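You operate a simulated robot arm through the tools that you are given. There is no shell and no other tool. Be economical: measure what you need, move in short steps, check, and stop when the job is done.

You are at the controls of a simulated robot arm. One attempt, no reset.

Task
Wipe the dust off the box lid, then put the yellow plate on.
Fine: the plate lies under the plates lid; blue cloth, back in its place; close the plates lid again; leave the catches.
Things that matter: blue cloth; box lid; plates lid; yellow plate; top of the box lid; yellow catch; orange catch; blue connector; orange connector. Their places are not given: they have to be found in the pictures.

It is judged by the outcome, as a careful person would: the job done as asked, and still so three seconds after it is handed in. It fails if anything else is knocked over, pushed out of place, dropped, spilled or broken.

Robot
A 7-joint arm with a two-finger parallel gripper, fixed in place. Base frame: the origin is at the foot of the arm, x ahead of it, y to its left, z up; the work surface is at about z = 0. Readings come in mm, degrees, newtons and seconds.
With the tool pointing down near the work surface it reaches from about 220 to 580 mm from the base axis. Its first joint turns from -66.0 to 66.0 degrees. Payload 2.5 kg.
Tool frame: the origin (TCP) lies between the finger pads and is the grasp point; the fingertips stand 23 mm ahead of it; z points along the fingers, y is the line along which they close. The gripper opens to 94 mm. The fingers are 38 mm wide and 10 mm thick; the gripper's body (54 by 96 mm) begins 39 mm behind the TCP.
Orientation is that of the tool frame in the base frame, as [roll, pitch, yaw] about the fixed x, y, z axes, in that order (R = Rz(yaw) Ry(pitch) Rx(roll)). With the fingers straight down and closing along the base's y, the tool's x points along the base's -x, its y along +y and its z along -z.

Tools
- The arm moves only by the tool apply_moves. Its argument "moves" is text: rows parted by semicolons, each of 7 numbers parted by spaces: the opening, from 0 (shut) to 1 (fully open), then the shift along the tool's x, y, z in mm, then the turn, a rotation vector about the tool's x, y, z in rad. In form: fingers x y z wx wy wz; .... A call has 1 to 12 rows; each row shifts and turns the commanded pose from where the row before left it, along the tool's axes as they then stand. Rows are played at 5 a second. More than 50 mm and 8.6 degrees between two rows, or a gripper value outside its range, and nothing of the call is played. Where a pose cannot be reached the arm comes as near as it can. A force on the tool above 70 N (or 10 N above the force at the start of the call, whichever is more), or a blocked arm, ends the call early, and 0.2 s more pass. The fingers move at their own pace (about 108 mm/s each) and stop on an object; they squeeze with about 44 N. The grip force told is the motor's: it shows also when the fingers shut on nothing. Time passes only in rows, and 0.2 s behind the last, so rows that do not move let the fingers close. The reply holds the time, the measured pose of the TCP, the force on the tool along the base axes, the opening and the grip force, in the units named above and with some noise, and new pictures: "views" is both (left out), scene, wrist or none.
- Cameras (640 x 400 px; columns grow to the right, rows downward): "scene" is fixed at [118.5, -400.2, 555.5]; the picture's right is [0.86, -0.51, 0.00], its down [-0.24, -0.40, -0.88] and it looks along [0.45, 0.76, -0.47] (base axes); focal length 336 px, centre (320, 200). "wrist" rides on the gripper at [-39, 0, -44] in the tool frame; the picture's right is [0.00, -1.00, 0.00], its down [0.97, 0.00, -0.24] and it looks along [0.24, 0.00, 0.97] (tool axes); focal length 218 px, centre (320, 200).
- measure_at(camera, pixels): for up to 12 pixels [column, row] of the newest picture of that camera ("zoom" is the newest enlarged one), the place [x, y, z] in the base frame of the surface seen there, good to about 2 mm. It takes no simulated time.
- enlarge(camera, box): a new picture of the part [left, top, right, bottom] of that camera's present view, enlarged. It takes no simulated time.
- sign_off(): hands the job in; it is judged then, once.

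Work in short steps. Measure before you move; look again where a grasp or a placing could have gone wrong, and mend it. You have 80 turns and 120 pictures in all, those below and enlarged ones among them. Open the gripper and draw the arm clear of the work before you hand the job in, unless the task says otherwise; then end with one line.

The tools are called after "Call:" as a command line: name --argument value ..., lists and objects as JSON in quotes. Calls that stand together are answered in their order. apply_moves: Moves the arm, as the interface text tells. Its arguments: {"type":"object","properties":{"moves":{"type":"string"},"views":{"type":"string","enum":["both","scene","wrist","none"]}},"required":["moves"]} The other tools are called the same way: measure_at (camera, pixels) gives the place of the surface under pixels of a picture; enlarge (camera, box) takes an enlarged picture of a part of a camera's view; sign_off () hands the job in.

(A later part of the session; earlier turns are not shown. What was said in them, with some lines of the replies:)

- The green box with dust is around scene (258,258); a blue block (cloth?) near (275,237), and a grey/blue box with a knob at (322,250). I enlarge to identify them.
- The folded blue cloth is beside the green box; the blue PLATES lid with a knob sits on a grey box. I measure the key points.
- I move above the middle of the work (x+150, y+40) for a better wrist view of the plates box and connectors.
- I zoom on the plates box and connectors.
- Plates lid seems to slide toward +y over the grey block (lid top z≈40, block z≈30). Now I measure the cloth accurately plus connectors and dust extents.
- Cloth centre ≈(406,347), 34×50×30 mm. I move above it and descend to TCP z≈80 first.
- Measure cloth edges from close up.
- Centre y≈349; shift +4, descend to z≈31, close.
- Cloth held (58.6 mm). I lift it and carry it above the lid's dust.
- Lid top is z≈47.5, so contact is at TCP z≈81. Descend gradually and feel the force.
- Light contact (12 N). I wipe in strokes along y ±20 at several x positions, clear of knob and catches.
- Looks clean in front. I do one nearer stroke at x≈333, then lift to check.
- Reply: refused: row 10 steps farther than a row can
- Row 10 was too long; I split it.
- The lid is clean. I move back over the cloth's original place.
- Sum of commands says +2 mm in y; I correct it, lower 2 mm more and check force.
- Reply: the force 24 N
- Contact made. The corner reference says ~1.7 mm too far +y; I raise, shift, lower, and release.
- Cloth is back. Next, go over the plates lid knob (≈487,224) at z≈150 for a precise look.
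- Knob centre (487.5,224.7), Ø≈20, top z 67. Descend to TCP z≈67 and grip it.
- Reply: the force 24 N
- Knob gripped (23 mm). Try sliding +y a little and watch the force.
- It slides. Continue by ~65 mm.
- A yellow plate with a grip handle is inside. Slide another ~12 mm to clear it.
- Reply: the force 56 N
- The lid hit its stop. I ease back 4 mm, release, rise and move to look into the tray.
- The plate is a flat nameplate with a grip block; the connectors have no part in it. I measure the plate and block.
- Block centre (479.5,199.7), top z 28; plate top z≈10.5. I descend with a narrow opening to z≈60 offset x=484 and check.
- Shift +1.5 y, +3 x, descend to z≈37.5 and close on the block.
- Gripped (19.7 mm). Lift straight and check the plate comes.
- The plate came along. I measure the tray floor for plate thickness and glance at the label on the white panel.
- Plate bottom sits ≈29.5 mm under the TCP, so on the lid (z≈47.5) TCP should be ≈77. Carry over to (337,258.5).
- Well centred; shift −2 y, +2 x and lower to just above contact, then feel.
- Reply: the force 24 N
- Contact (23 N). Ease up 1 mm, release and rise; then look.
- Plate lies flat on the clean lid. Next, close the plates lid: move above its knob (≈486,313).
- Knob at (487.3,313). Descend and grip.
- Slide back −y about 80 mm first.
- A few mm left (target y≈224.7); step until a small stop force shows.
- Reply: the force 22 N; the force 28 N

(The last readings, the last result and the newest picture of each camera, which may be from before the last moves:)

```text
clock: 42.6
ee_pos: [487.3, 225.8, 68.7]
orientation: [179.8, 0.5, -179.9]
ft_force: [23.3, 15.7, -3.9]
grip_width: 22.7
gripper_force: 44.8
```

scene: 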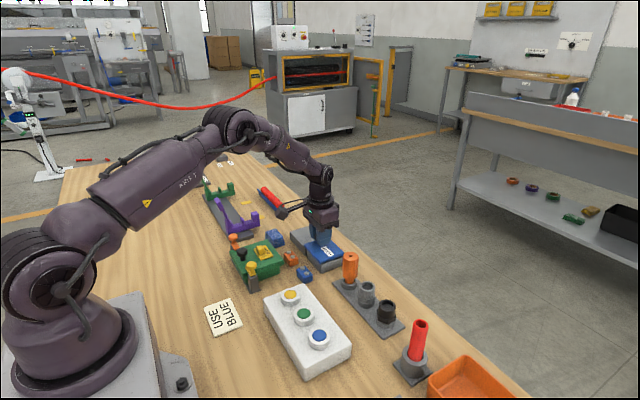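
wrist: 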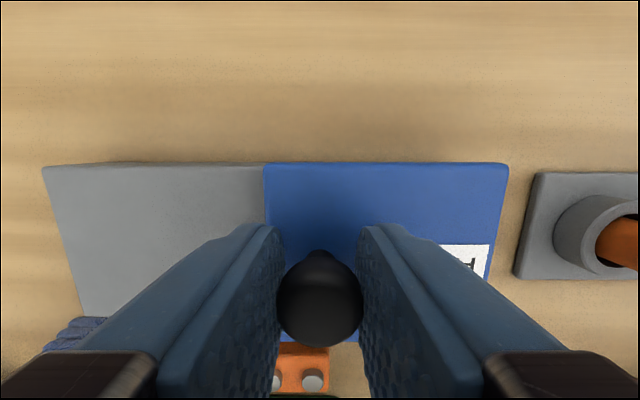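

Force grows without motion: at the closed stop. Release, rise straight up and look.

Call:
apply_moves --moves "0.5 0 0 0 0 0 0; 0.5 0 0 0 0 0 0; 0.5 0 0 -50 0 0 0; 0.5 0 0 -50 0 0 0; 0.5 0 0 -50 0 0 0; 0.5 25 0 -40 0 0 0; 0.5 40 0 0 0 0 0; 0.5 40 0 0 0 0 0; 0.5 0 0 0 0 0 0; 0.5 0 0 0 0 0 0"

Call:
measure_at --camera "wrist" --pixels '[[320, 200]]'

Call:
enlarge --camera "scene" --box '[210, 200, 360, 300]'

```text
clock: 44.8
ee_pos: [380.6, 223.5, 256.9]
orientation: [180.0, 0.0, 180.0]
ft_force: [0.0, 0.2, -0.8]
grip_width: 47.1
gripper_force: 0.0
```

scene: 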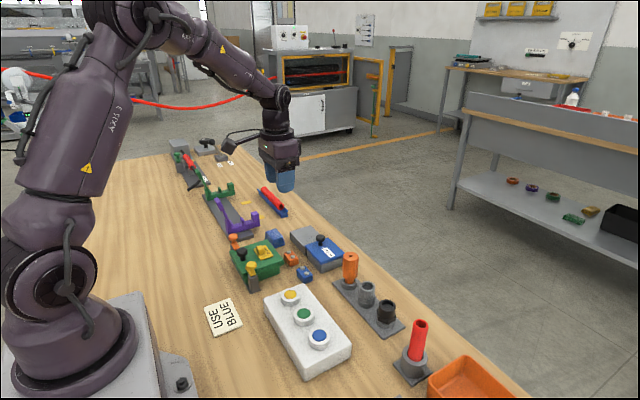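
wrist: 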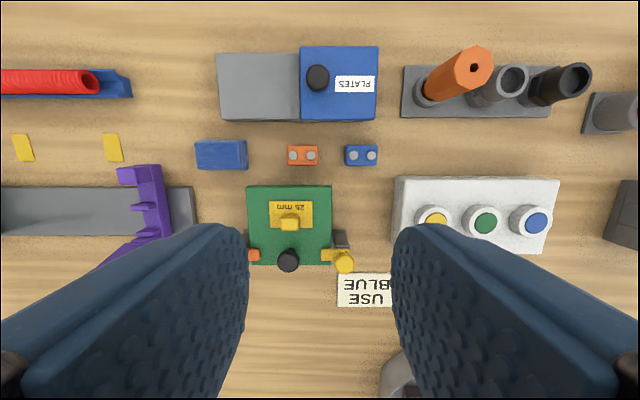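

```text
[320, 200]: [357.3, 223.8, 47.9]
```

```text
4.00 times, centred on (285, 250) of scene
```

zoom: 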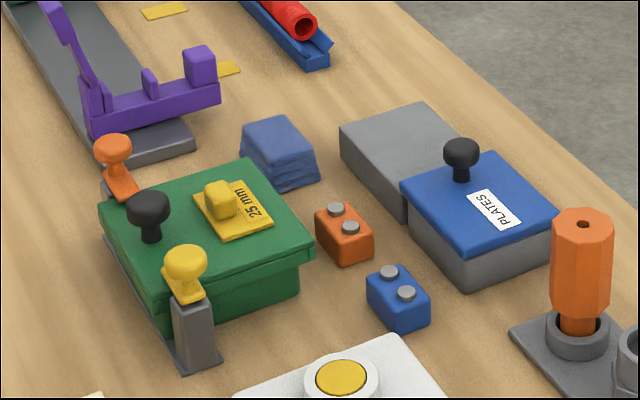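

Everything looks right; a final check of the knob and cloth positions.

Call:
measure_at --camera "wrist" --pixels '[[318, 77], [220, 155], [375, 80], [290, 213]]'

```text
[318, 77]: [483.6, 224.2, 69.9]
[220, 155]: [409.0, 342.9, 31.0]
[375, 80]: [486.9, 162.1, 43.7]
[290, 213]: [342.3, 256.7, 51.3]
```

Cloth reading is y≈343 at that pixel; I check its edges against the start (y 321–372, x 390–423).

Call:
enlarge --camera "wrist" --box '[180, 120, 280, 185]'

Call:
measure_at --camera "wrist" --pixels '[[197, 155], [199, 155], [239, 155], [243, 155], [245, 155], [218, 141], [218, 144], [218, 167], [218, 169]]'

```text
6.15 times, centred on (230, 152) of wrist
```

zoom: 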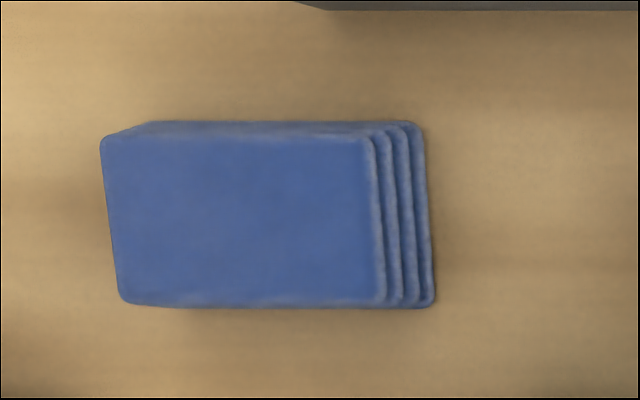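

```text
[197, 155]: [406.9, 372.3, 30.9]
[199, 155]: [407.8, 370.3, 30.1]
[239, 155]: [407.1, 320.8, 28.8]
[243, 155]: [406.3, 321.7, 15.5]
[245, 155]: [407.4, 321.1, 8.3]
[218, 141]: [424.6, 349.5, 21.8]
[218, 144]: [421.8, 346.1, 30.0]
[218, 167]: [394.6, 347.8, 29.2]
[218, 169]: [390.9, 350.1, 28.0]
```

The cloth is where it started, the lid is closed, the plate is on the lid, and the gripper is clear and open. Handing in.

Call:
sign_off

```text
The job is handed in.
```

I wiped the dust off the box lid, laid the yellow plate flat on top, put the blue cloth back in its place and closed the plates lid; I left the catches and connectors alone.
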